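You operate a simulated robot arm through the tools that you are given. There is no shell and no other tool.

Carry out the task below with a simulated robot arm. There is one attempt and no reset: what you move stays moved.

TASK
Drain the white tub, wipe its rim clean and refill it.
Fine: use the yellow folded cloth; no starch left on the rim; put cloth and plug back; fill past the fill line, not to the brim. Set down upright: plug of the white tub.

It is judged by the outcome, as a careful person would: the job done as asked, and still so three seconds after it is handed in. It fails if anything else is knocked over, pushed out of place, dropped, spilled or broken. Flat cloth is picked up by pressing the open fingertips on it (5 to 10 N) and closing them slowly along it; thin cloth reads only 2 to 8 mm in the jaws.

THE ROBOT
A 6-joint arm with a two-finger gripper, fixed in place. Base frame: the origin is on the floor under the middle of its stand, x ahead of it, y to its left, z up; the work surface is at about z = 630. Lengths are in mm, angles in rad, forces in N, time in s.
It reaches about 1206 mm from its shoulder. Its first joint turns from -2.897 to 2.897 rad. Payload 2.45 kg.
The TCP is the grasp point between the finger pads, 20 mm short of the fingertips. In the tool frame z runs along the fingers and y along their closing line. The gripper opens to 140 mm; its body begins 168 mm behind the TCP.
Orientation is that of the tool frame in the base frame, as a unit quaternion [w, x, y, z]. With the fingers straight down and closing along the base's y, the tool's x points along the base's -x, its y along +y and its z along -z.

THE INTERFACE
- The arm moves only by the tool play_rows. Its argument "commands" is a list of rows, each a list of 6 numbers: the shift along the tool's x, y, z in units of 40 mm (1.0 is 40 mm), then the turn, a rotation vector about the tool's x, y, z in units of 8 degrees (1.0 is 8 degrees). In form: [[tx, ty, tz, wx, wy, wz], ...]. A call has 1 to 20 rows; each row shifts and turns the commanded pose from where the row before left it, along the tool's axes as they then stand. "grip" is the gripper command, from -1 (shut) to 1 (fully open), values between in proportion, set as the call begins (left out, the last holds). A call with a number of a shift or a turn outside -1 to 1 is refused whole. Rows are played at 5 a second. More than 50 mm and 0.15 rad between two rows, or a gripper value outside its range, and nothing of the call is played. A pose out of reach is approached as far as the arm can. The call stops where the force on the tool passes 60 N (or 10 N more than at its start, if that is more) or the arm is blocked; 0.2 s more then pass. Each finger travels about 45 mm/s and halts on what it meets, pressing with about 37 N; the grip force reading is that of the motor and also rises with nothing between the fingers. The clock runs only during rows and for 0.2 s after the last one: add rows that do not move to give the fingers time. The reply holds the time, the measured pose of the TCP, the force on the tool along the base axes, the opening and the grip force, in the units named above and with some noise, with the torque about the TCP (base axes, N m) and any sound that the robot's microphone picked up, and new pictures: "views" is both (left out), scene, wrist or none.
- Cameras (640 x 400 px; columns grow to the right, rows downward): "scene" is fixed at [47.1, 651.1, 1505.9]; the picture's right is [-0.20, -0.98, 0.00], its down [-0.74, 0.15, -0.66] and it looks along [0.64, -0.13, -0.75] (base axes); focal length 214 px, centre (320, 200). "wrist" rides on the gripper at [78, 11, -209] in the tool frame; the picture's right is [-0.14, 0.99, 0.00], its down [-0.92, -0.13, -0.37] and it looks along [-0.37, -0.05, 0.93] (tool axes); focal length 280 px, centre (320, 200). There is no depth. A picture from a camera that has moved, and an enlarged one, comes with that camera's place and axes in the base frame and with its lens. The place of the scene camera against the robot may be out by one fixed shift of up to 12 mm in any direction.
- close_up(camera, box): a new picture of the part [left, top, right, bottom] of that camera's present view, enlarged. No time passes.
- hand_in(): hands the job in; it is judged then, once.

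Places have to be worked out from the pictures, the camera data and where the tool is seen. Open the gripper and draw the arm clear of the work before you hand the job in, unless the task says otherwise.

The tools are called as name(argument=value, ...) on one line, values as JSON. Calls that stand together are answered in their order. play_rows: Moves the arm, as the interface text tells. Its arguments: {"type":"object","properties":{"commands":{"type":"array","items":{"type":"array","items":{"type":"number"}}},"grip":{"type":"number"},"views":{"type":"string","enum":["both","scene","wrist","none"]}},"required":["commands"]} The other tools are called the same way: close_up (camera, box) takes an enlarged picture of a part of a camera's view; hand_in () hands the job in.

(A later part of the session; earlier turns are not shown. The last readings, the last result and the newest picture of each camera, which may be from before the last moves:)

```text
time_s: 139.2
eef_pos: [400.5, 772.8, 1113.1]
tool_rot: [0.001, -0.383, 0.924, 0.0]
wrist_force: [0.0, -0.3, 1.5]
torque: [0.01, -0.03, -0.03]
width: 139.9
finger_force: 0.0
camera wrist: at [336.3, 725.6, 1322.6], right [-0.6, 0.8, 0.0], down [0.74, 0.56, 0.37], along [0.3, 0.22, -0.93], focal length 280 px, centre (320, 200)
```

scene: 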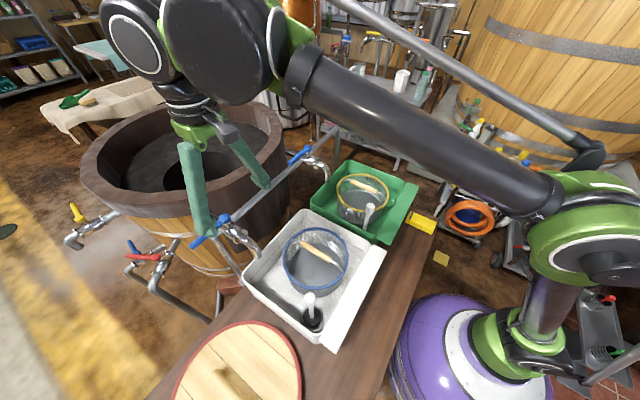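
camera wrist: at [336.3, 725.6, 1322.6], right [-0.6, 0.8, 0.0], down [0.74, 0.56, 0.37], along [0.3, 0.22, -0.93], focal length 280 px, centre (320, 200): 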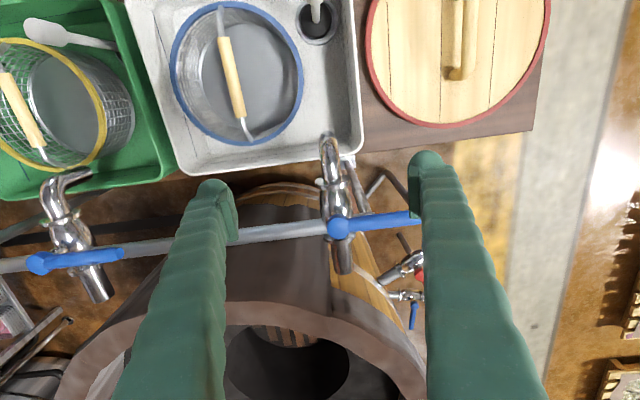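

A good top view: both taps' levers stand across their pipes (closed). I enlarge the white tub's tap.

close_up(camera="wrist", box=[280, 130, 440, 290])

close_up(camera="scene", box=[170, 190, 290, 290])

close_up(camera="wrist", box=[0, 160, 140, 310])

```text
2.50 times, centred on (360, 210) of wrist
camera zoom: at [336.3, 725.6, 1322.6], right [-0.6, 0.8, 0.0], down [0.74, 0.56, 0.37], along [0.3, 0.22, -0.93], focal length 701 px, centre (220, 175)
```

zoom: 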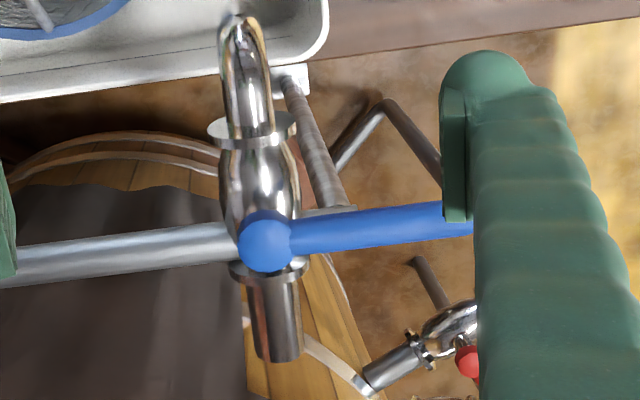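

```text
4.00 times, centred on (230, 240) of scene
camera zoom: at [47.1, 651.1, 1505.9], right [-0.2, -0.98, 0.0], down [-0.74, 0.15, -0.66], along [0.64, -0.13, -0.75], focal length 858 px, centre (680, 40)
```

zoom: 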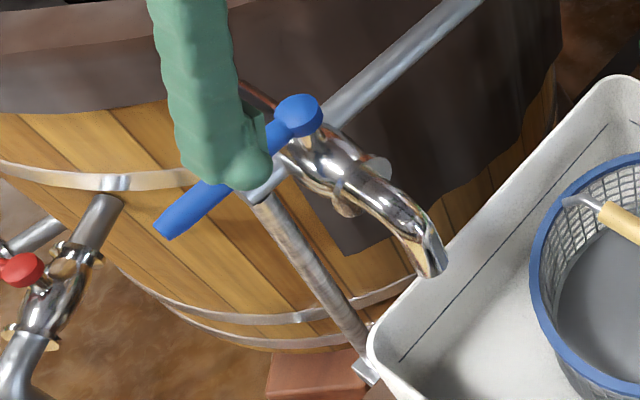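

```text
2.67 times, centred on (70, 235) of wrist
camera zoom: at [336.3, 725.6, 1322.6], right [-0.6, 0.8, 0.0], down [0.74, 0.56, 0.37], along [0.3, 0.22, -0.93], focal length 748 px, centre (987, 107)
```

zoom: 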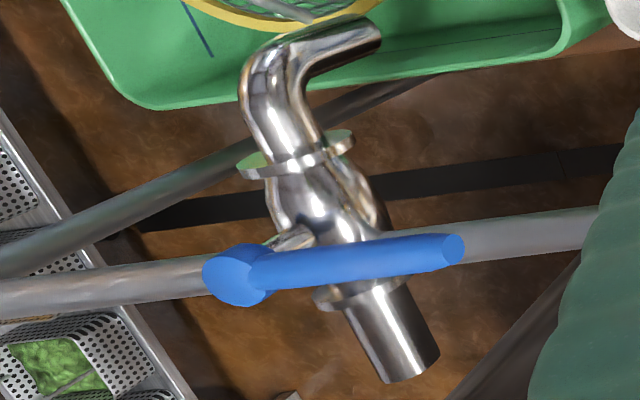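

Both levers lie across the pipe, pointing along the bench away from the green tub, so closed. Refining from two wrist views puts the pivot ball at about (455, 844, 1002), with the lever running some 110 mm toward (-0.7, +0.7). I move above the lever's outer part, turn the wrist by 45° and look again.

play_rows(commands=[[-0.559, 0.581, 0.25, 0, 0, 0], [-0.559, 0.581, 0.25, 0, 0, 0], [-0.559, 0.581, 0.25, 0, 0, 0], [-0.559, 0.581, 0.25, 0, 0, 0], [0, 0, 0, 0, 0, 0.9375], [0, 0, 0, 0, 0, 0.9375], [0, 0, 0, 0, 0, 0.9375], [0, 0, 0, 0, 0, 0.9375], [0, 0, 0, 0, 0, 0.9375], [0, 0, 0, 0, 0, 0.9375], [0, 0, 0, 0, 0, 0]], grip=0.143)

close_up(camera="wrist", box=[220, 100, 420, 300])

close_up(camera="scene", box=[160, 180, 280, 280])

```text
time_s: 141.6
eef_pos: [397.5, 904.1, 1071.7]
tool_rot: [0.001, 0.001, 1.0, 0.0]
wrist_force: [0.6, 0.7, 0.0]
torque: [0.0, 0.0, 0.02]
width: 80.0
finger_force: 0.1
camera wrist: at [318.9, 915.2, 1281.1], right [0.14, 0.99, 0.0], down [0.92, -0.13, 0.37], along [0.37, -0.05, -0.93], focal length 280 px, centre (320, 200)
```

scene: 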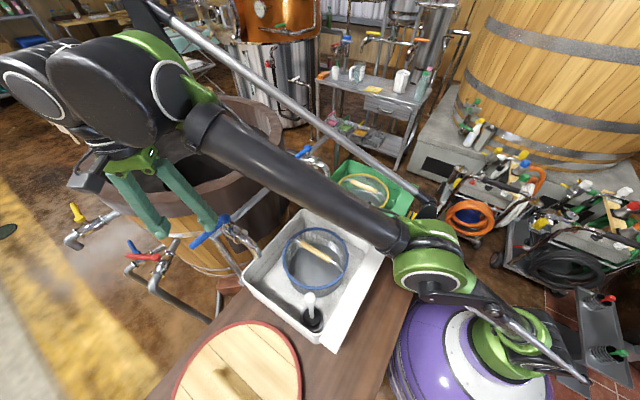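
wrist: 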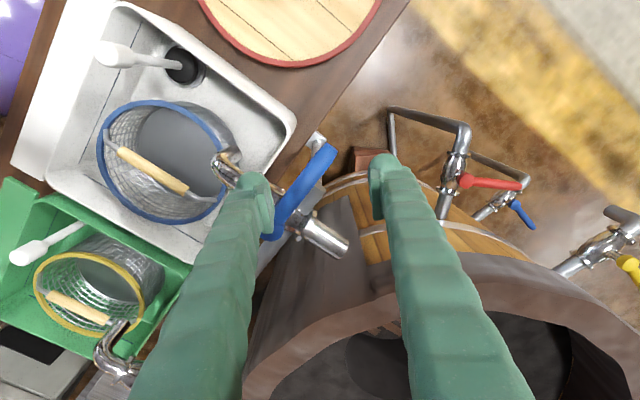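

```text
2.00 times, centred on (320, 200) of wrist
camera zoom: at [318.9, 915.2, 1281.1], right [0.14, 0.99, 0.0], down [0.92, -0.13, 0.37], along [0.37, -0.05, -0.93], focal length 561 px, centre (320, 200)
```

zoom: 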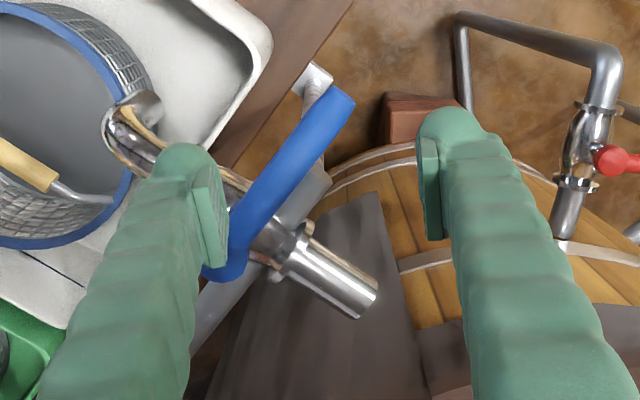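

```text
4.00 times, centred on (220, 230) of scene
camera zoom: at [47.1, 651.1, 1505.9], right [-0.2, -0.98, 0.0], down [-0.74, 0.15, -0.66], along [0.64, -0.13, -0.75], focal length 858 px, centre (720, 80)
```

zoom: 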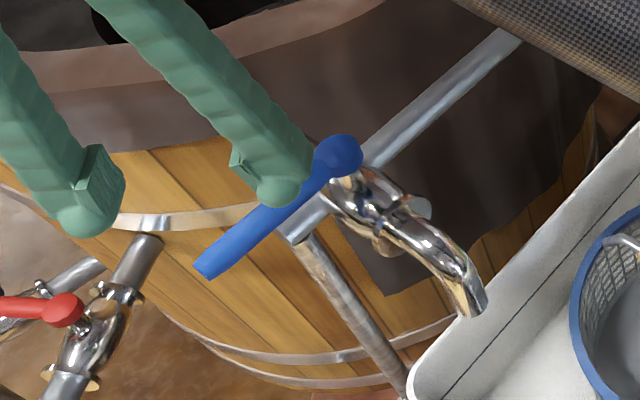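

The lever's outer end is near (377, 917) and its height near 1003–1008. I shift 5 mm, then lower so the fingertips straddle the lever without touching, tips at about z=990.

play_rows(commands=[[0, -0.125, 0.4, 0, 0, 0], [0, 0, 0.4, 0, 0, 0], [0, 0, 0.4, 0, 0, 0], [0, 0, 0.3, 0, 0, 0], [0, 0, 0, 0, 0, 0]])

close_up(camera="wrist", box=[220, 100, 420, 300])

close_up(camera="scene", box=[160, 180, 280, 280])

```text
time_s: 142.8
eef_pos: [397.6, 897.4, 1011.8]
tool_rot: [0.001, 0.001, 1.0, 0.001]
wrist_force: [-0.1, 0.6, 0.2]
torque: [-0.03, -0.01, -0.01]
width: 80.3
finger_force: 0.1
camera wrist: at [319.1, 908.6, 1221.4], right [0.14, 0.99, 0.0], down [0.92, -0.13, 0.37], along [0.37, -0.05, -0.93], focal length 280 px, centre (320, 200)
```

scene: 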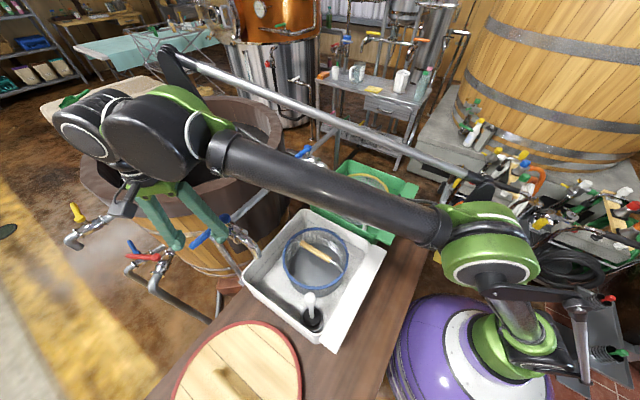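
wrist: 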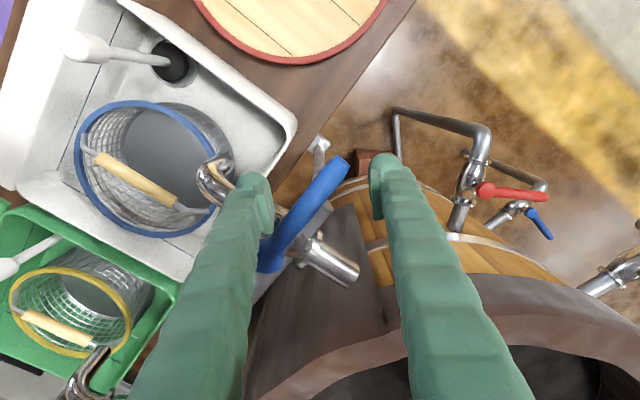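

```text
2.00 times, centred on (320, 200) of wrist
camera zoom: at [319.1, 908.6, 1221.4], right [0.14, 0.99, 0.0], down [0.92, -0.13, 0.37], along [0.37, -0.05, -0.93], focal length 561 px, centre (320, 200)
```

zoom: 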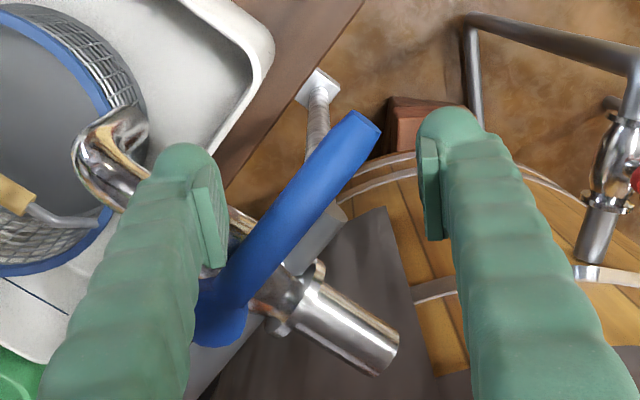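

```text
4.00 times, centred on (220, 230) of scene
camera zoom: at [47.1, 651.1, 1505.9], right [-0.2, -0.98, 0.0], down [-0.74, 0.15, -0.66], along [0.64, -0.13, -0.75], focal length 858 px, centre (720, 80)
```

zoom: 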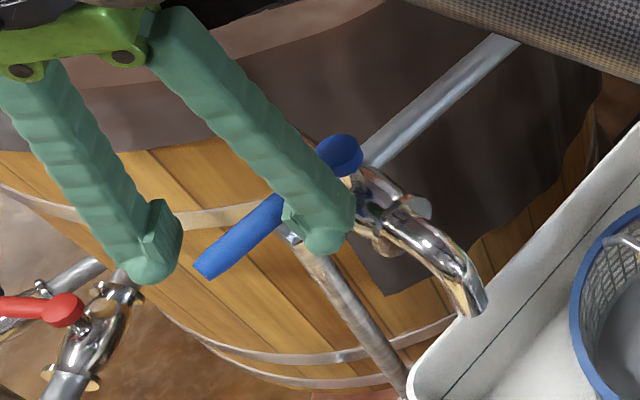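

The fingers straddle the lever's middle. Now I try the likely opening direction gently: the outer finger pushes the lever toward the tub (to lie along the spout), watching the force.

play_rows(commands=[[0.05, -0.15, 0, 0, 0, 0], [0.05, -0.15, 0, 0, 0, 0], [0.05, -0.15, 0, 0, 0, 0], [0, 0, 0, 0, 0, 0]], views="none")

```text
time_s: 143.8
eef_pos: [391.9, 881.0, 1010.8]
tool_rot: [0.0, 0.0, 1.0, 0.0]
wrist_force: [-0.2, 2.1, -0.7]
torque: [-0.01, 0.01, 0.0]
width: 81.7
finger_force: 0.8
```

A light touch (2 N) is felt. I push on a further 12 mm and look.

play_rows(commands=[[0.05, -0.1, 0, 0, 0, 0], [0.05, -0.1, 0, 0, 0, 0], [0.05, -0.1, 0, 0, 0, 0], [0, 0, 0, 0, 0, 0]], views="both")

close_up(camera="scene", box=[160, 180, 280, 280])

```text
time_s: 144.8
eef_pos: [388.1, 868.9, 1012.7]
tool_rot: [0.001, 0.002, 1.0, -0.001]
wrist_force: [-2.0, 2.9, 0.2]
torque: [0.01, 0.02, 0.04]
width: 82.5
finger_force: 1.8
camera wrist: at [307.9, 880.9, 1221.7], right [0.14, 0.99, 0.0], down [0.92, -0.13, 0.37], along [0.37, -0.05, -0.93], focal length 280 px, centre (320, 200)
```

scene: 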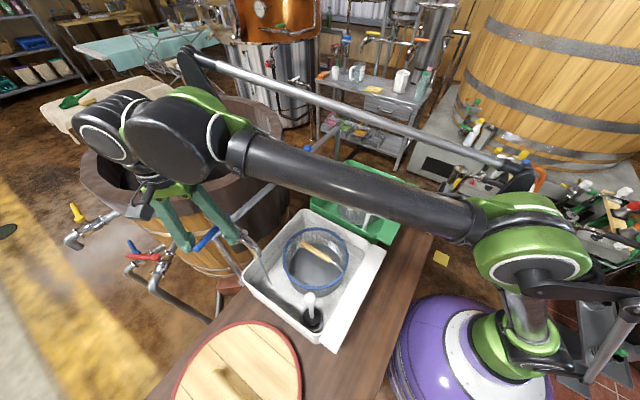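
wrist: 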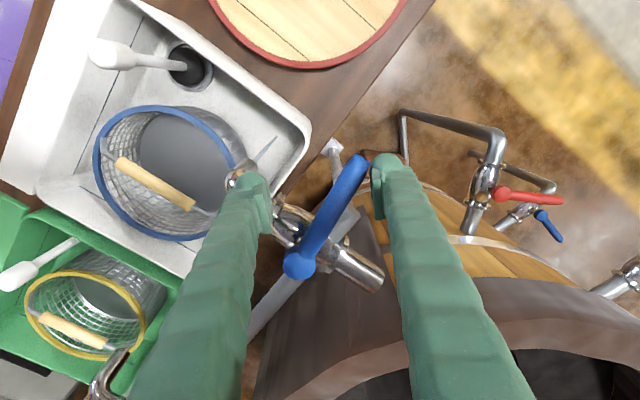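

```text
4.00 times, centred on (220, 230) of scene
camera zoom: at [47.1, 651.1, 1505.9], right [-0.2, -0.98, 0.0], down [-0.74, 0.15, -0.66], along [0.64, -0.13, -0.75], focal length 858 px, centre (720, 80)
```

zoom: 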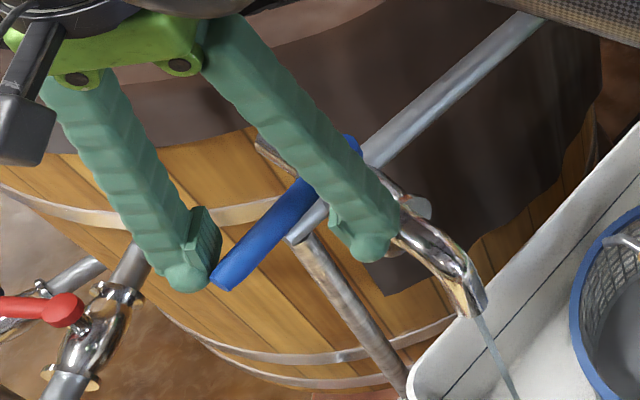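

The lever moves with only about 3 N and a thin stream already runs from the spout into the tub: this is the opening direction. I push it further open along its arc.

play_rows(commands=[[0.05, -0.15, 0, 0, 0, 0], [0.05, -0.15, 0, 0, 0, 0], [0.05, -0.15, 0, 0, 0, 0], [0.0, -0.15, 0, 0, 0, 0], [0, 0, 0, 0, 0, 0]], views="both")

close_up(camera="scene", box=[190, 190, 400, 350])

```text
time_s: 146.0
eef_pos: [379.9, 847.1, 1011.3]
tool_rot: [0.001, 0.0, 1.0, 0.0]
wrist_force: [-0.5, 1.6, 0.7]
torque: [0.04, 0.0, -0.02]
width: 81.1
finger_force: 0.5
camera wrist: at [300.8, 857.5, 1220.5], right [0.14, 0.99, 0.0], down [0.92, -0.13, 0.37], along [0.37, -0.05, -0.93], focal length 280 px, centre (320, 200)
```

scene: 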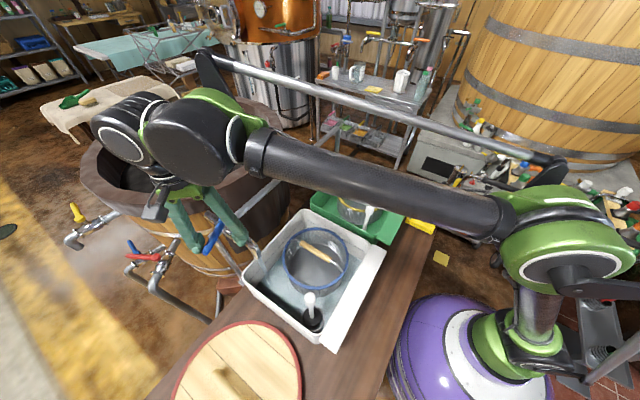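
wrist: 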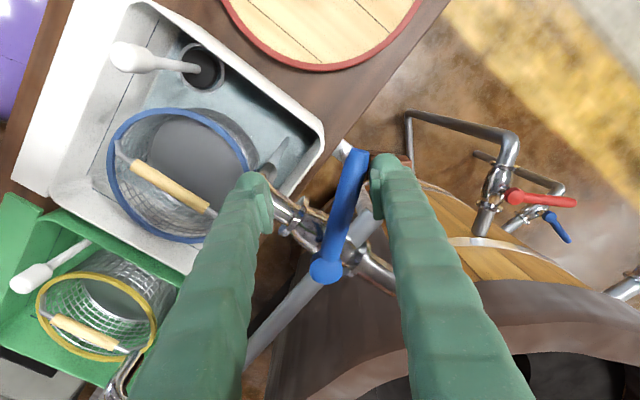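

```text
2.50 times, centred on (295, 270) of scene
camera zoom: at [47.1, 651.1, 1505.9], right [-0.2, -0.98, 0.0], down [-0.74, 0.15, -0.66], along [0.64, -0.13, -0.75], focal length 536 px, centre (382, 25)
```

zoom: 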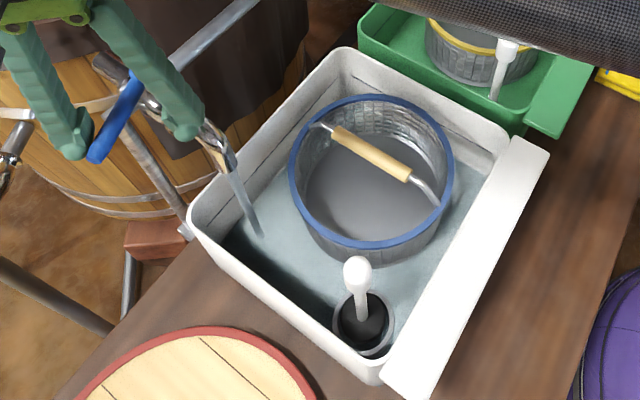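

The tap is about a third open and the water tint is rising in the tub. I pause 2 s and measure the level in an enlarged view.

play_rows(commands=[[0, 0, 0, 0, 0, 0], [0, 0, 0, 0, 0, 0], [0, 0, 0, 0, 0, 0], [0, 0, 0, 0, 0, 0], [0, 0, 0, 0, 0, 0], [0, 0, 0, 0, 0, 0], [0, 0, 0, 0, 0, 0], [0, 0, 0, 0, 0, 0]], views="none")

close_up(camera="scene", box=[230, 200, 390, 350])

close_up(camera="wrist", box=[40, 0, 340, 250])

```text
time_s: 147.8
eef_pos: [379.0, 845.3, 1010.9]
tool_rot: [0.001, 0.0, 1.0, 0.0]
wrist_force: [0.1, -0.6, -0.7]
torque: [-0.02, 0.0, -0.03]
width: 80.0
finger_force: 0.0
```

```text
2.67 times, centred on (310, 275) of scene
camera zoom: at [47.1, 651.1, 1505.9], right [-0.2, -0.98, 0.0], down [-0.74, 0.15, -0.66], along [0.64, -0.13, -0.75], focal length 572 px, centre (347, 0)
```

zoom: 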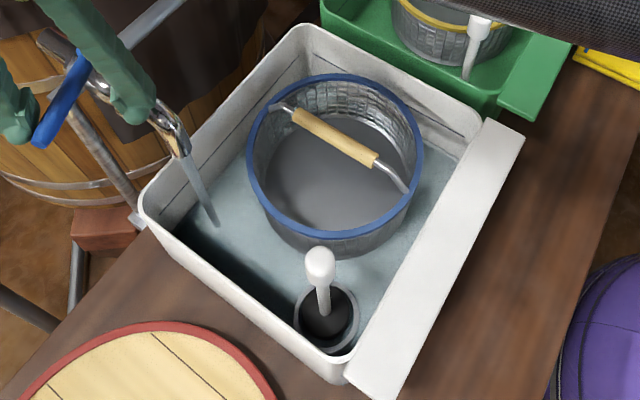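

```text
1.60 times, centred on (190, 125) of wrist
camera zoom: at [300.6, 857.6, 1220.5], right [0.14, 0.99, 0.0], down [0.92, -0.13, 0.37], along [0.37, -0.05, -0.93], focal length 449 px, centre (528, 320)
```

zoom: 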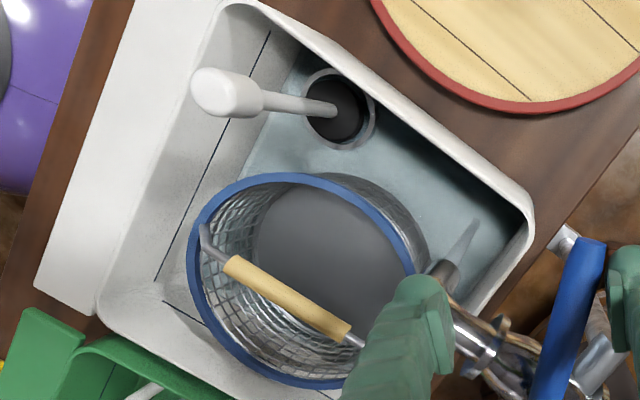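

The fill line on the flange-side wall is clear in the wrist view, with the water's edge still below it. I wait another 2 s to gauge the rate.

play_rows(commands=[[0, 0, 0, 0, 0, 0], [0, 0, 0, 0, 0, 0], [0, 0, 0, 0, 0, 0], [0, 0, 0, 0, 0, 0], [0, 0, 0, 0, 0, 0], [0, 0, 0, 0, 0, 0], [0, 0, 0, 0, 0, 0], [0, 0, 0, 0, 0, 0], [0, 0, 0, 0, 0, 0]], views="none")

close_up(camera="scene", box=[230, 200, 390, 350])

close_up(camera="wrist", box=[40, 0, 340, 250])

```text
time_s: 149.8
eef_pos: [380.3, 846.5, 1010.8]
tool_rot: [0.0, 0.0, 1.0, 0.0]
wrist_force: [0.6, 0.2, 0.6]
torque: [-0.02, 0.01, 0.01]
width: 79.9
finger_force: 0.2
```

```text
2.67 times, centred on (310, 275) of scene
camera zoom: at [47.1, 651.1, 1505.9], right [-0.2, -0.98, 0.0], down [-0.74, 0.15, -0.66], along [0.64, -0.13, -0.75], focal length 572 px, centre (347, 0)
```

zoom: 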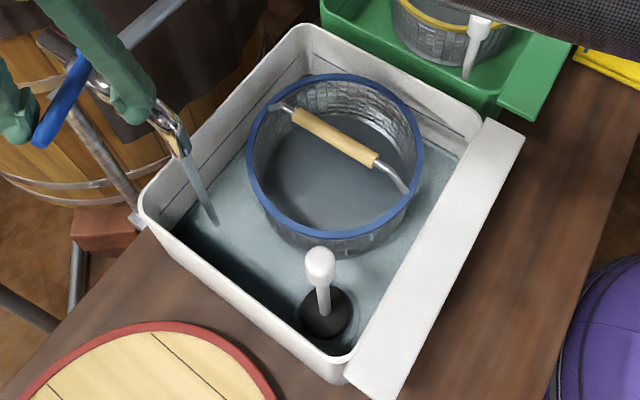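

```text
1.60 times, centred on (190, 125) of wrist
camera zoom: at [300.7, 857.6, 1220.5], right [0.14, 0.99, 0.0], down [0.92, -0.13, 0.37], along [0.37, -0.05, -0.93], focal length 449 px, centre (528, 320)
```

zoom: 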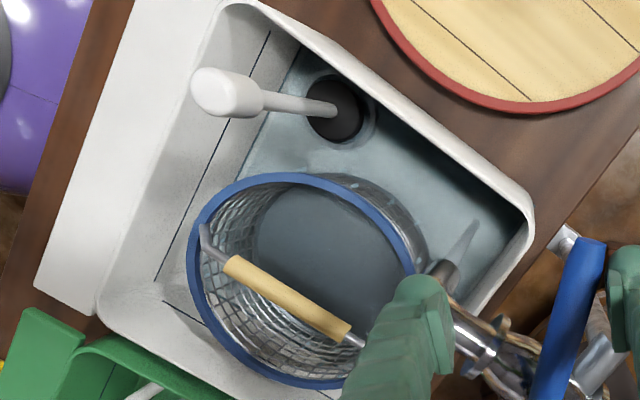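

The plug disc and the basket's base are now under water, so the level is rising steadily. I wait 4 s more and compare.

play_rows(commands=[[0, 0, 0, 0, 0, 0], [0, 0, 0, 0, 0, 0], [0, 0, 0, 0, 0, 0], [0, 0, 0, 0, 0, 0], [0, 0, 0, 0, 0, 0], [0, 0, 0, 0, 0, 0], [0, 0, 0, 0, 0, 0], [0, 0, 0, 0, 0, 0], [0, 0, 0, 0, 0, 0], [0, 0, 0, 0, 0, 0], [0, 0, 0, 0, 0, 0], [0, 0, 0, 0, 0, 0], [0, 0, 0, 0, 0, 0], [0, 0, 0, 0, 0, 0], [0, 0, 0, 0, 0, 0], [0, 0, 0, 0, 0, 0], [0, 0, 0, 0, 0, 0], [0, 0, 0, 0, 0, 0], [0, 0, 0, 0, 0, 0]], views="none")

close_up(camera="scene", box=[230, 200, 390, 350])

close_up(camera="wrist", box=[40, 0, 340, 250])

```text
time_s: 153.8
eef_pos: [379.2, 845.8, 1012.3]
tool_rot: [0.001, 0.0, 1.0, 0.001]
wrist_force: [-0.1, -0.1, -0.3]
torque: [0.0, 0.0, -0.02]
width: 80.0
finger_force: 0.0
```

```text
2.67 times, centred on (310, 275) of scene
camera zoom: at [47.1, 651.1, 1505.9], right [-0.2, -0.98, 0.0], down [-0.74, 0.15, -0.66], along [0.64, -0.13, -0.75], focal length 572 px, centre (347, 0)
```

zoom: 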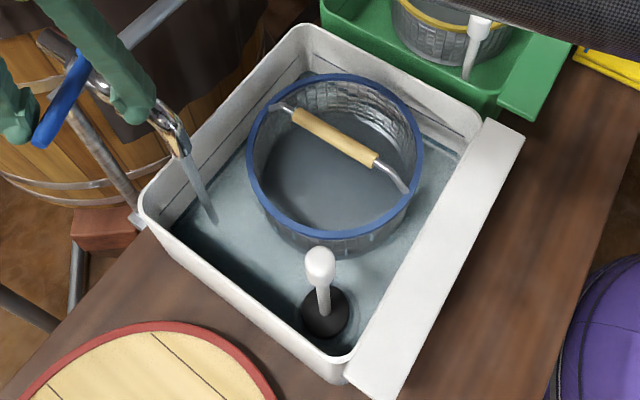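

```text
1.60 times, centred on (190, 125) of wrist
camera zoom: at [300.7, 857.6, 1220.5], right [0.14, 0.99, 0.0], down [0.92, -0.13, 0.37], along [0.37, -0.05, -0.93], focal length 449 px, centre (528, 320)
```

zoom: 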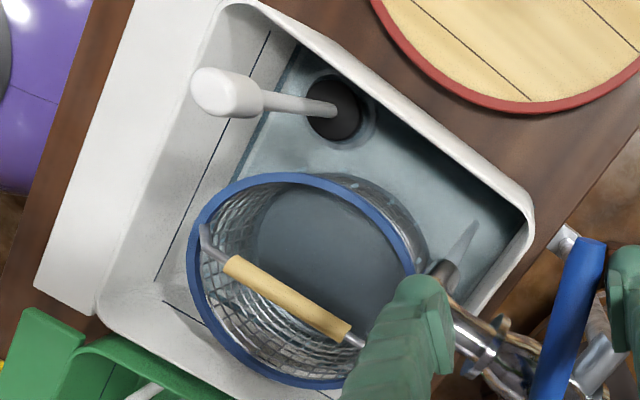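

The level creeps up only slowly at this opening. I push the lever to about two-thirds open.

play_rows(commands=[[0, -0.25, 0, 0, 0, 0], [0, -0.25, 0, 0, 0, 0], [0, -0.25, 0, 0, 0, 0], [0, -0.25, 0, 0, 0, 0], [0, -0.25, 0, 0, 0, 0], [0, 0, 0, 0, 0, 0]], views="both")

close_up(camera="scene", box=[190, 190, 390, 350])

```text
time_s: 155.2
eef_pos: [379.2, 796.9, 1011.7]
tool_rot: [0.002, 0.001, 1.0, 0.0]
wrist_force: [-0.4, 2.9, 2.3]
torque: [0.1, -0.05, 0.05]
width: 81.7
finger_force: 1.4
camera wrist: at [300.5, 807.1, 1220.5], right [0.14, 0.99, 0.0], down [0.92, -0.13, 0.37], along [0.37, -0.05, -0.93], focal length 280 px, centre (320, 200)
```

scene: 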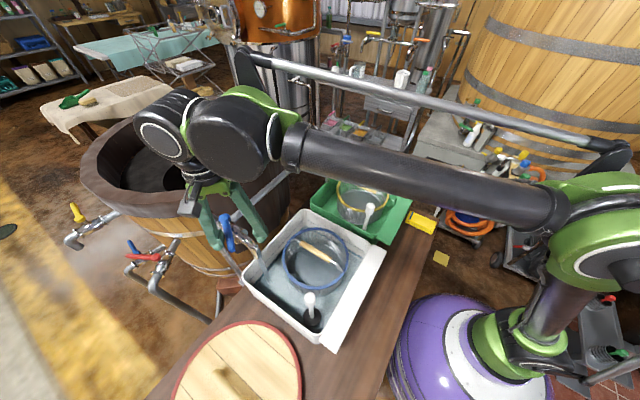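
wrist: 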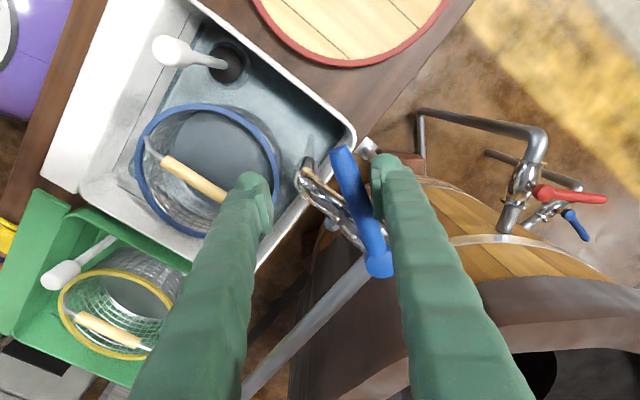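

```text
2.50 times, centred on (290, 270) of scene
camera zoom: at [47.1, 651.1, 1505.9], right [-0.2, -0.98, 0.0], down [-0.74, 0.15, -0.66], along [0.64, -0.13, -0.75], focal length 536 px, centre (395, 25)
```

zoom: 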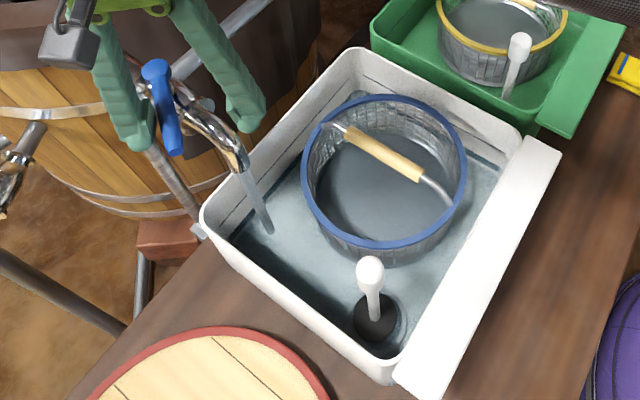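

The lever is about 60° open and the stream is thicker. I wait 2 s and check the level against the fill line.

play_rows(commands=[[0, 0, 0, 0, 0, 0], [0, 0, 0, 0, 0, 0], [0, 0, 0, 0, 0, 0], [0, 0, 0, 0, 0, 0], [0, 0, 0, 0, 0, 0], [0, 0, 0, 0, 0, 0], [0, 0, 0, 0, 0, 0], [0, 0, 0, 0, 0, 0], [0, 0, 0, 0, 0, 0]], views="none")

close_up(camera="scene", box=[235, 200, 395, 355])

close_up(camera="wrist", box=[60, 0, 360, 260])

```text
time_s: 157.2
eef_pos: [380.0, 796.5, 1010.5]
tool_rot: [0.001, 0.0, 1.0, 0.0]
wrist_force: [0.6, 0.4, 1.1]
torque: [0.03, 0.01, 0.02]
width: 80.3
finger_force: 0.2
```

```text
2.58 times, centred on (315, 278) of scene
camera zoom: at [47.1, 651.1, 1505.9], right [-0.2, -0.98, 0.0], down [-0.74, 0.15, -0.66], along [0.64, -0.13, -0.75], focal length 554 px, centre (333, 0)
```

zoom: 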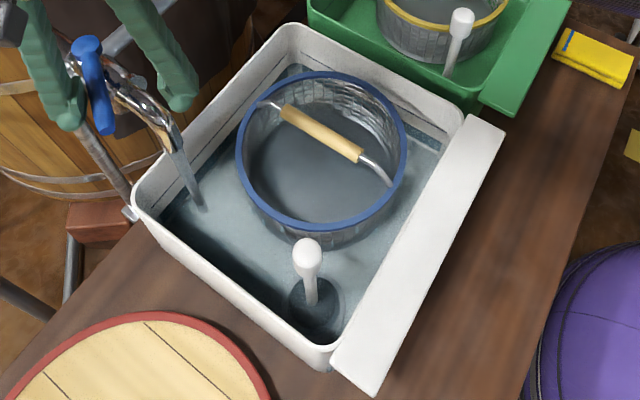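

```text
1.54 times, centred on (210, 130) of wrist
camera zoom: at [300.1, 807.4, 1220.4], right [0.14, 0.99, 0.0], down [0.92, -0.13, 0.37], along [0.37, -0.05, -0.93], focal length 431 px, centre (489, 308)
```

zoom: 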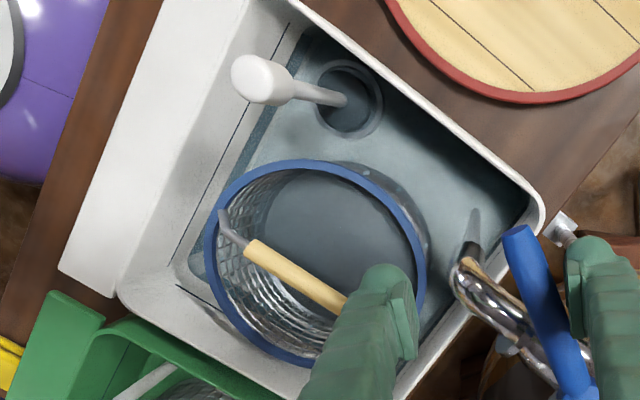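

The water's edge on the flange-side wall is closing in on the fill line (roughly 30–40 mm still to go). I wait 1.2 s and look again.

play_rows(commands=[[0, 0, 0, 0, 0, 0], [0, 0, 0, 0, 0, 0], [0, 0, 0, 0, 0, 0], [0, 0, 0, 0, 0, 0], [0, 0, 0, 0, 0, 0]], views="none")

close_up(camera="wrist", box=[120, 0, 280, 190])

close_up(camera="scene", box=[260, 200, 380, 300])

```text
time_s: 158.4
eef_pos: [380.0, 796.0, 1011.6]
tool_rot: [0.001, 0.0, 1.0, 0.0]
wrist_force: [-0.5, 0.0, 0.3]
torque: [0.01, -0.02, -0.01]
width: 80.5
finger_force: 0.4
```

```text
2.11 times, centred on (200, 95) of wrist
camera zoom: at [300.1, 807.4, 1220.4], right [0.14, 0.99, 0.0], down [0.92, -0.13, 0.37], along [0.37, -0.05, -0.93], focal length 590 px, centre (573, 421)
```

zoom: 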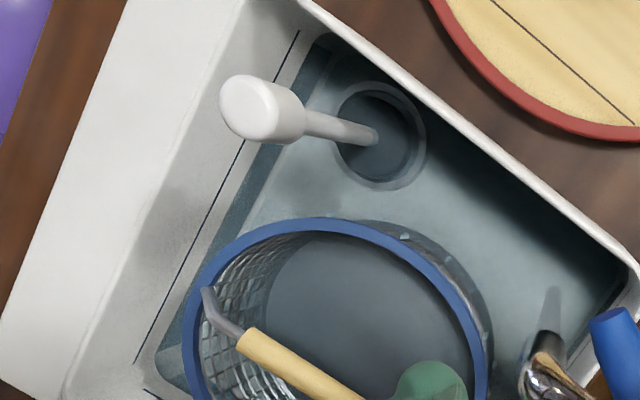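

```text
4.00 times, centred on (320, 250) of scene
camera zoom: at [47.1, 651.1, 1505.9], right [-0.2, -0.98, 0.0], down [-0.74, 0.15, -0.66], along [0.64, -0.13, -0.75], focal length 858 px, centre (320, 0)
```

zoom: 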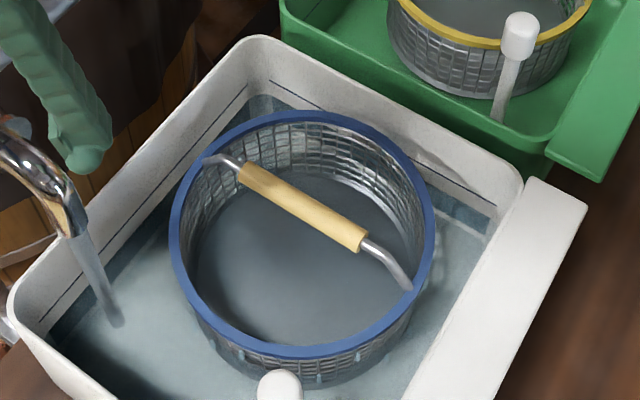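

The water is only a little below the line now. I wait just 0.6 s and check again.

play_rows(commands=[[0, 0, 0, 0, 0, 0], [0, 0, 0, 0, 0, 0]], views="none")

close_up(camera="scene", box=[260, 200, 380, 300])

close_up(camera="wrist", box=[120, 0, 280, 190])

```text
time_s: 159.0
eef_pos: [379.3, 797.2, 1011.7]
tool_rot: [0.001, 0.0, 1.0, 0.0]
wrist_force: [-0.5, -0.4, 0.7]
torque: [0.01, 0.01, 0.06]
width: 80.1
finger_force: 0.2
```

```text
4.00 times, centred on (320, 250) of scene
camera zoom: at [47.1, 651.1, 1505.9], right [-0.2, -0.98, 0.0], down [-0.74, 0.15, -0.66], along [0.64, -0.13, -0.75], focal length 858 px, centre (320, 0)
```

zoom: 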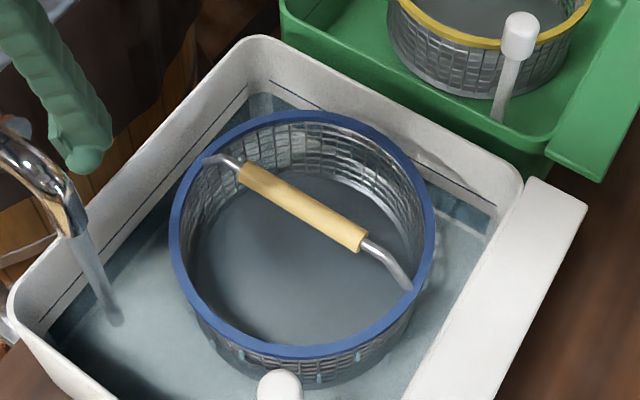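

```text
2.11 times, centred on (200, 95) of wrist
camera zoom: at [300.1, 807.3, 1220.4], right [0.14, 0.99, 0.0], down [0.92, -0.13, 0.37], along [0.37, -0.05, -0.93], focal length 590 px, centre (573, 421)
```

zoom: 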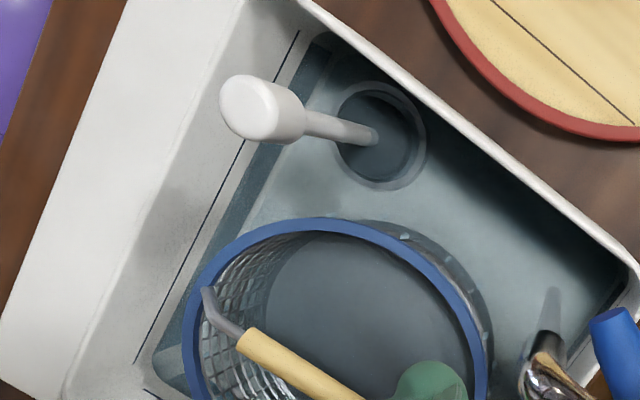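

Only a small change. I zoom in hard on the wall by the green tub, where line and water edge are closest to see.

close_up(camera="scene", box=[340, 225, 390, 265])

close_up(camera="wrist", box=[150, 0, 220, 110])

```text
10.00 times, centred on (365, 245) of scene
camera zoom: at [47.1, 651.1, 1505.9], right [-0.2, -0.98, 0.0], down [-0.74, 0.15, -0.66], along [0.64, -0.13, -0.75], focal length 2145 px, centre (-130, -250)
```

zoom: 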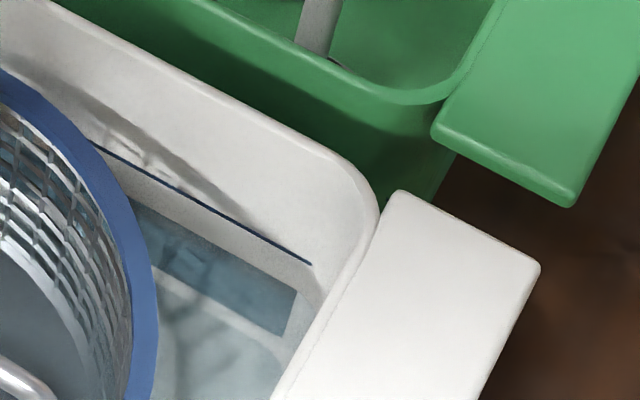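

```text
3.64 times, centred on (185, 55) of wrist
camera zoom: at [300.1, 807.3, 1220.4], right [0.14, 0.99, 0.0], down [0.92, -0.13, 0.37], along [0.37, -0.05, -0.93], focal length 1020 px, centre (811, 727)
```

zoom: 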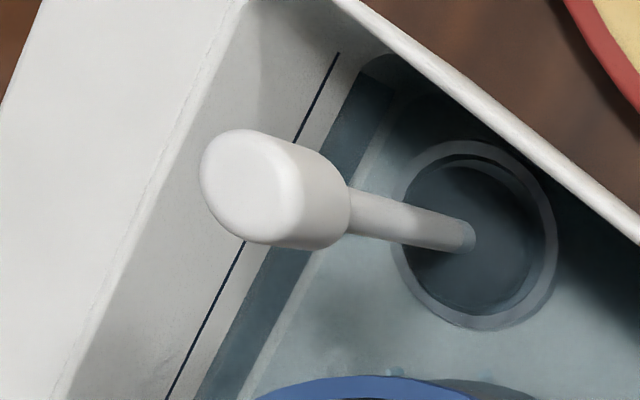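

Now it is measurable: water about 39 mm deep, the fill line about 24 mm above it, and the brim some 77 mm above the line. It's rising roughly 4 mm/s, so I wait 4 s.

play_rows(commands=[[0, 0, 0, 0, 0, 0], [0, 0, 0, 0, 0, 0], [0, 0, 0, 0, 0, 0], [0, 0, 0, 0, 0, 0], [0, 0, 0, 0, 0, 0], [0, 0, 0, 0, 0, 0], [0, 0, 0, 0, 0, 0], [0, 0, 0, 0, 0, 0], [0, 0, 0, 0, 0, 0], [0, 0, 0, 0, 0, 0], [0, 0, 0, 0, 0, 0], [0, 0, 0, 0, 0, 0], [0, 0, 0, 0, 0, 0], [0, 0, 0, 0, 0, 0], [0, 0, 0, 0, 0, 0], [0, 0, 0, 0, 0, 0], [0, 0, 0, 0, 0, 0], [0, 0, 0, 0, 0, 0], [0, 0, 0, 0, 0, 0]], views="none")

close_up(camera="scene", box=[340, 225, 390, 265])

close_up(camera="wrist", box=[150, 0, 220, 110])

```text
time_s: 163.0
eef_pos: [379.4, 795.4, 1011.8]
tool_rot: [0.002, 0.0, 1.0, 0.0]
wrist_force: [-0.9, 0.1, -0.2]
torque: [-0.02, 0.01, 0.01]
width: 80.0
finger_force: 0.2
```

```text
10.00 times, centred on (365, 245) of scene
camera zoom: at [47.1, 651.1, 1505.9], right [-0.2, -0.98, 0.0], down [-0.74, 0.15, -0.66], along [0.64, -0.13, -0.75], focal length 2145 px, centre (-130, -250)
```

zoom: 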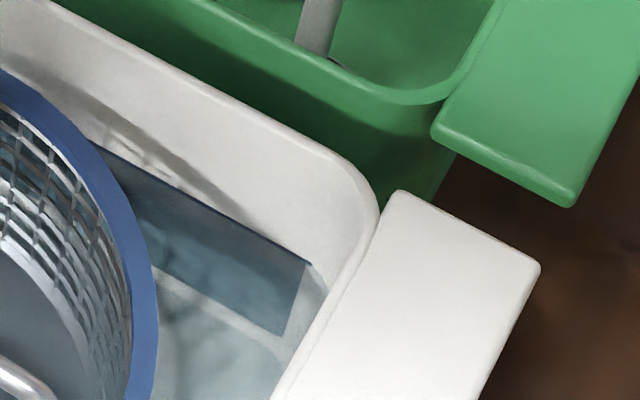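

```text
3.64 times, centred on (185, 55) of wrist
camera zoom: at [300.1, 807.3, 1220.4], right [0.14, 0.99, 0.0], down [0.92, -0.13, 0.37], along [0.37, -0.05, -0.93], focal length 1020 px, centre (811, 727)
```

zoom: 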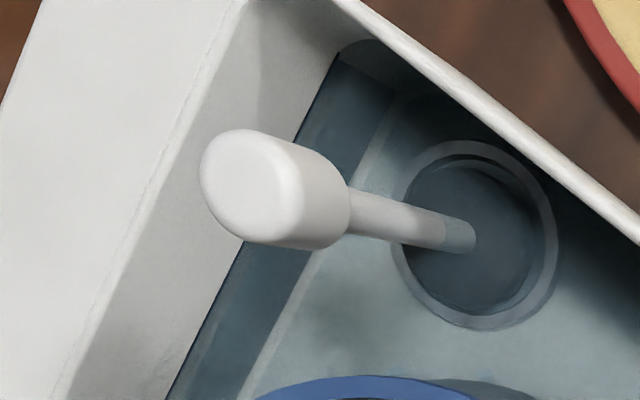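

The water has just reached the line (about 6 mm/s). I let it run 1 s longer, then swing back so the other finger pushes the lever closed.

play_rows(commands=[[0, 0, 0, 0, 0, 0], [0, 0, 0, 0, 0, 0], [0, 0, 0, 0, 0, 0], [0, 0, 0, 0, 0, 0], [0, 0, 0, 0, 0, 0], [-0.1, 0.625, 0, 0, 0, 0], [-0.1, 0.625, 0, 0, 0, 0], [-0.1, 0.625, 0, 0, 0, 0], [-0.1, 0.5, 0, 0, 0, 0], [-0.05, 0.2, 0, 0, 0, 0]], views="both")

close_up(camera="scene", box=[160, 180, 300, 300])

close_up(camera="scene", box=[340, 225, 390, 265])

```text
time_s: 165.2
eef_pos: [399.0, 899.3, 1013.7]
tool_rot: [0.001, 0.001, 1.0, 0.001]
wrist_force: [-3.8, -3.9, -2.5]
torque: [0.07, 0.06, -0.23]
width: 82.4
finger_force: 1.8
camera wrist: at [319.1, 909.6, 1222.1], right [0.14, 0.99, 0.0], down [0.92, -0.13, 0.37], along [0.37, -0.05, -0.93], focal length 280 px, centre (320, 200)
```

scene: 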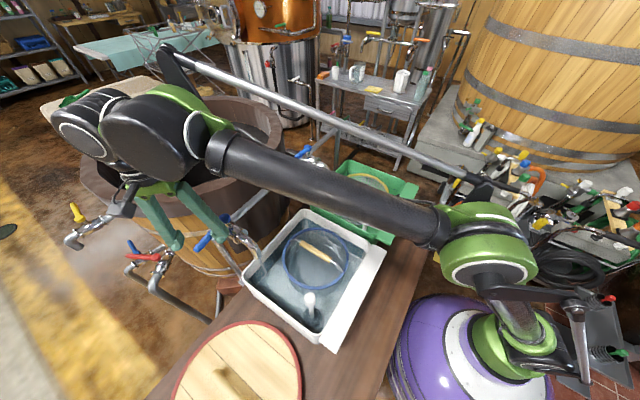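
wrist: 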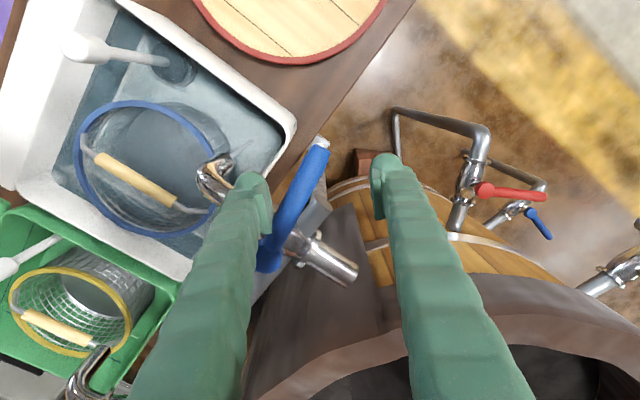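

```text
3.33 times, centred on (230, 240) of scene
camera zoom: at [47.1, 651.1, 1505.9], right [-0.2, -0.98, 0.0], down [-0.74, 0.15, -0.66], along [0.64, -0.13, -0.75], focal length 715 px, centre (620, 67)
```

zoom: 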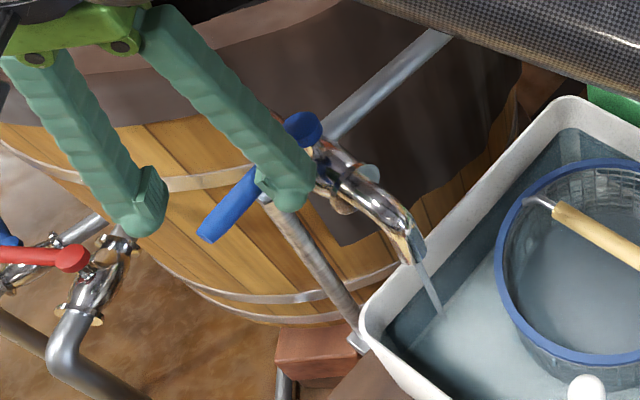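

```text
10.00 times, centred on (365, 245) of scene
camera zoom: at [47.1, 651.1, 1505.9], right [-0.2, -0.98, 0.0], down [-0.74, 0.15, -0.66], along [0.64, -0.13, -0.75], focal length 2145 px, centre (-130, -250)
```

zoom: 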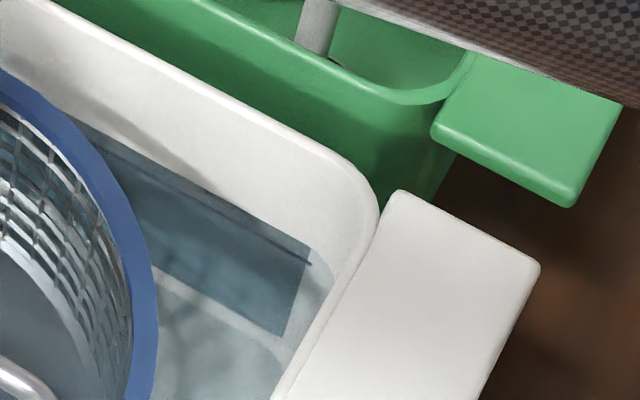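

The water now stands about 12 mm above the line, with a thin stream left. I push the lever the last bit to its closed stop.

play_rows(commands=[[-0.05, 0.12, 0, 0, 0, 0], [-0.05, 0.12, 0, 0, 0, 0], [0, 0, 0, 0, 0, 0]], views="both")

close_up(camera="scene", box=[160, 180, 300, 300])

```text
time_s: 166.0
eef_pos: [401.7, 908.2, 1012.0]
tool_rot: [0.001, 0.0, 1.0, 0.0]
wrist_force: [-18.4, -14.5, -6.6]
torque: [0.17, 0.24, -1.08]
width: 88.6
finger_force: 6.5
camera wrist: at [322.2, 919.0, 1221.4], right [0.14, 0.99, 0.0], down [0.92, -0.13, 0.37], along [0.37, -0.05, -0.93], focal length 280 px, centre (320, 200)
```

scene: 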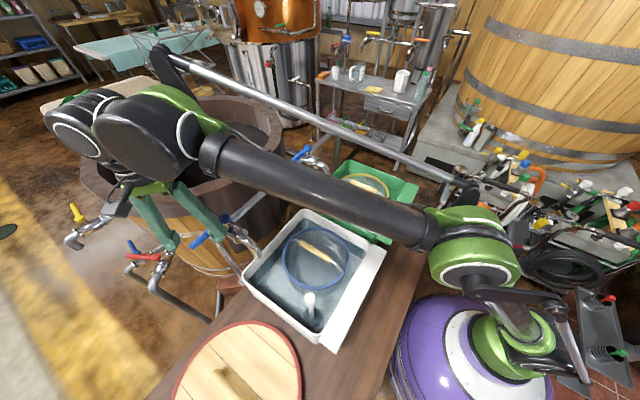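
wrist: 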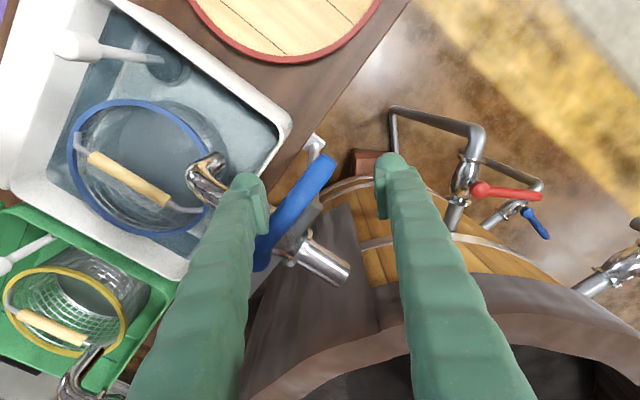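

```text
3.33 times, centred on (230, 240) of scene
camera zoom: at [47.1, 651.1, 1505.9], right [-0.2, -0.98, 0.0], down [-0.74, 0.15, -0.66], along [0.64, -0.13, -0.75], focal length 715 px, centre (620, 67)
```

zoom: 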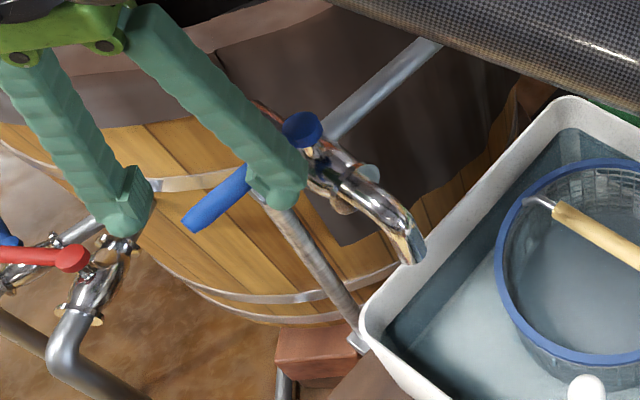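

The stream has stopped and the lever end is back at its original pixel (191, 247), against its stop. I back the finger off it, rise straight up, and check the tap and level.

play_rows(commands=[[0.05, -0.25, 0, 0, 0, 0], [0, -0.15, 0, 0, 0, 0], [0, 0, 0, 0, 0, 0]], views="both")

close_up(camera="wrist", box=[220, 100, 420, 300])

close_up(camera="scene", box=[340, 225, 390, 265])

```text
time_s: 166.8
eef_pos: [401.8, 891.3, 1011.5]
tool_rot: [0.001, 0.0, 1.0, 0.0]
wrist_force: [0.4, -0.4, 0.6]
torque: [0.0, 0.01, 0.0]
width: 80.3
finger_force: 0.1
camera wrist: at [321.9, 902.8, 1220.4], right [0.14, 0.99, 0.0], down [0.92, -0.13, 0.37], along [0.37, -0.05, -0.93], focal length 280 px, centre (320, 200)
```

scene: 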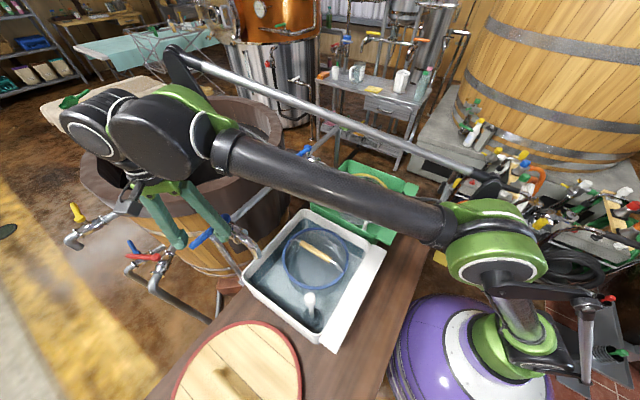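
wrist: 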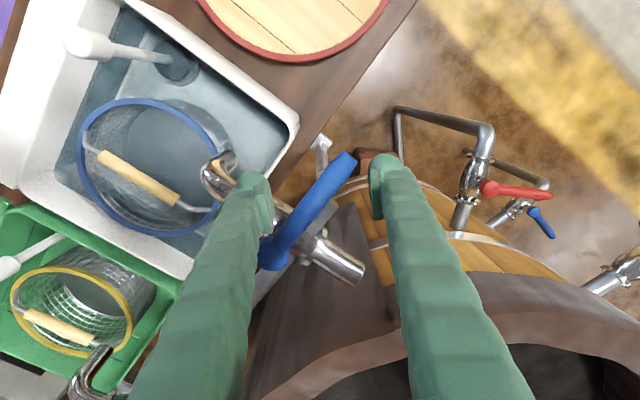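

```text
2.00 times, centred on (320, 200) of wrist
camera zoom: at [321.9, 902.8, 1220.4], right [0.14, 0.99, 0.0], down [0.92, -0.13, 0.37], along [0.37, -0.05, -0.93], focal length 561 px, centre (320, 200)
```

zoom: 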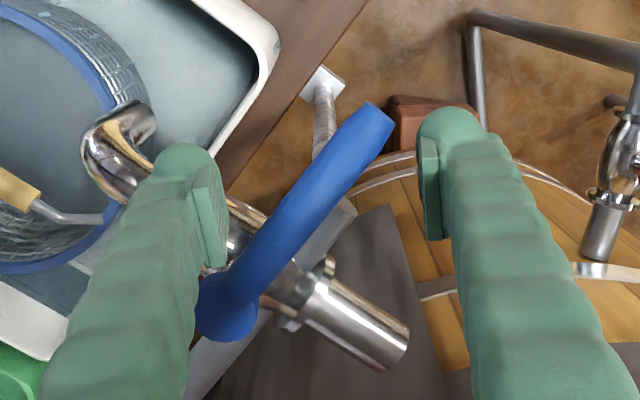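

```text
10.00 times, centred on (365, 245) of scene
camera zoom: at [47.1, 651.1, 1505.9], right [-0.2, -0.98, 0.0], down [-0.74, 0.15, -0.66], along [0.64, -0.13, -0.75], focal length 2145 px, centre (-130, -250)
```

zoom: 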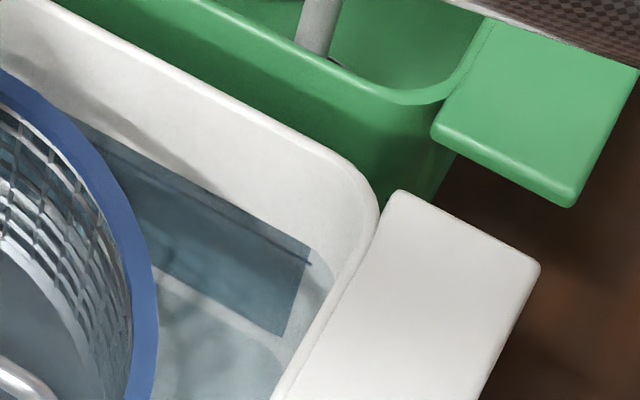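

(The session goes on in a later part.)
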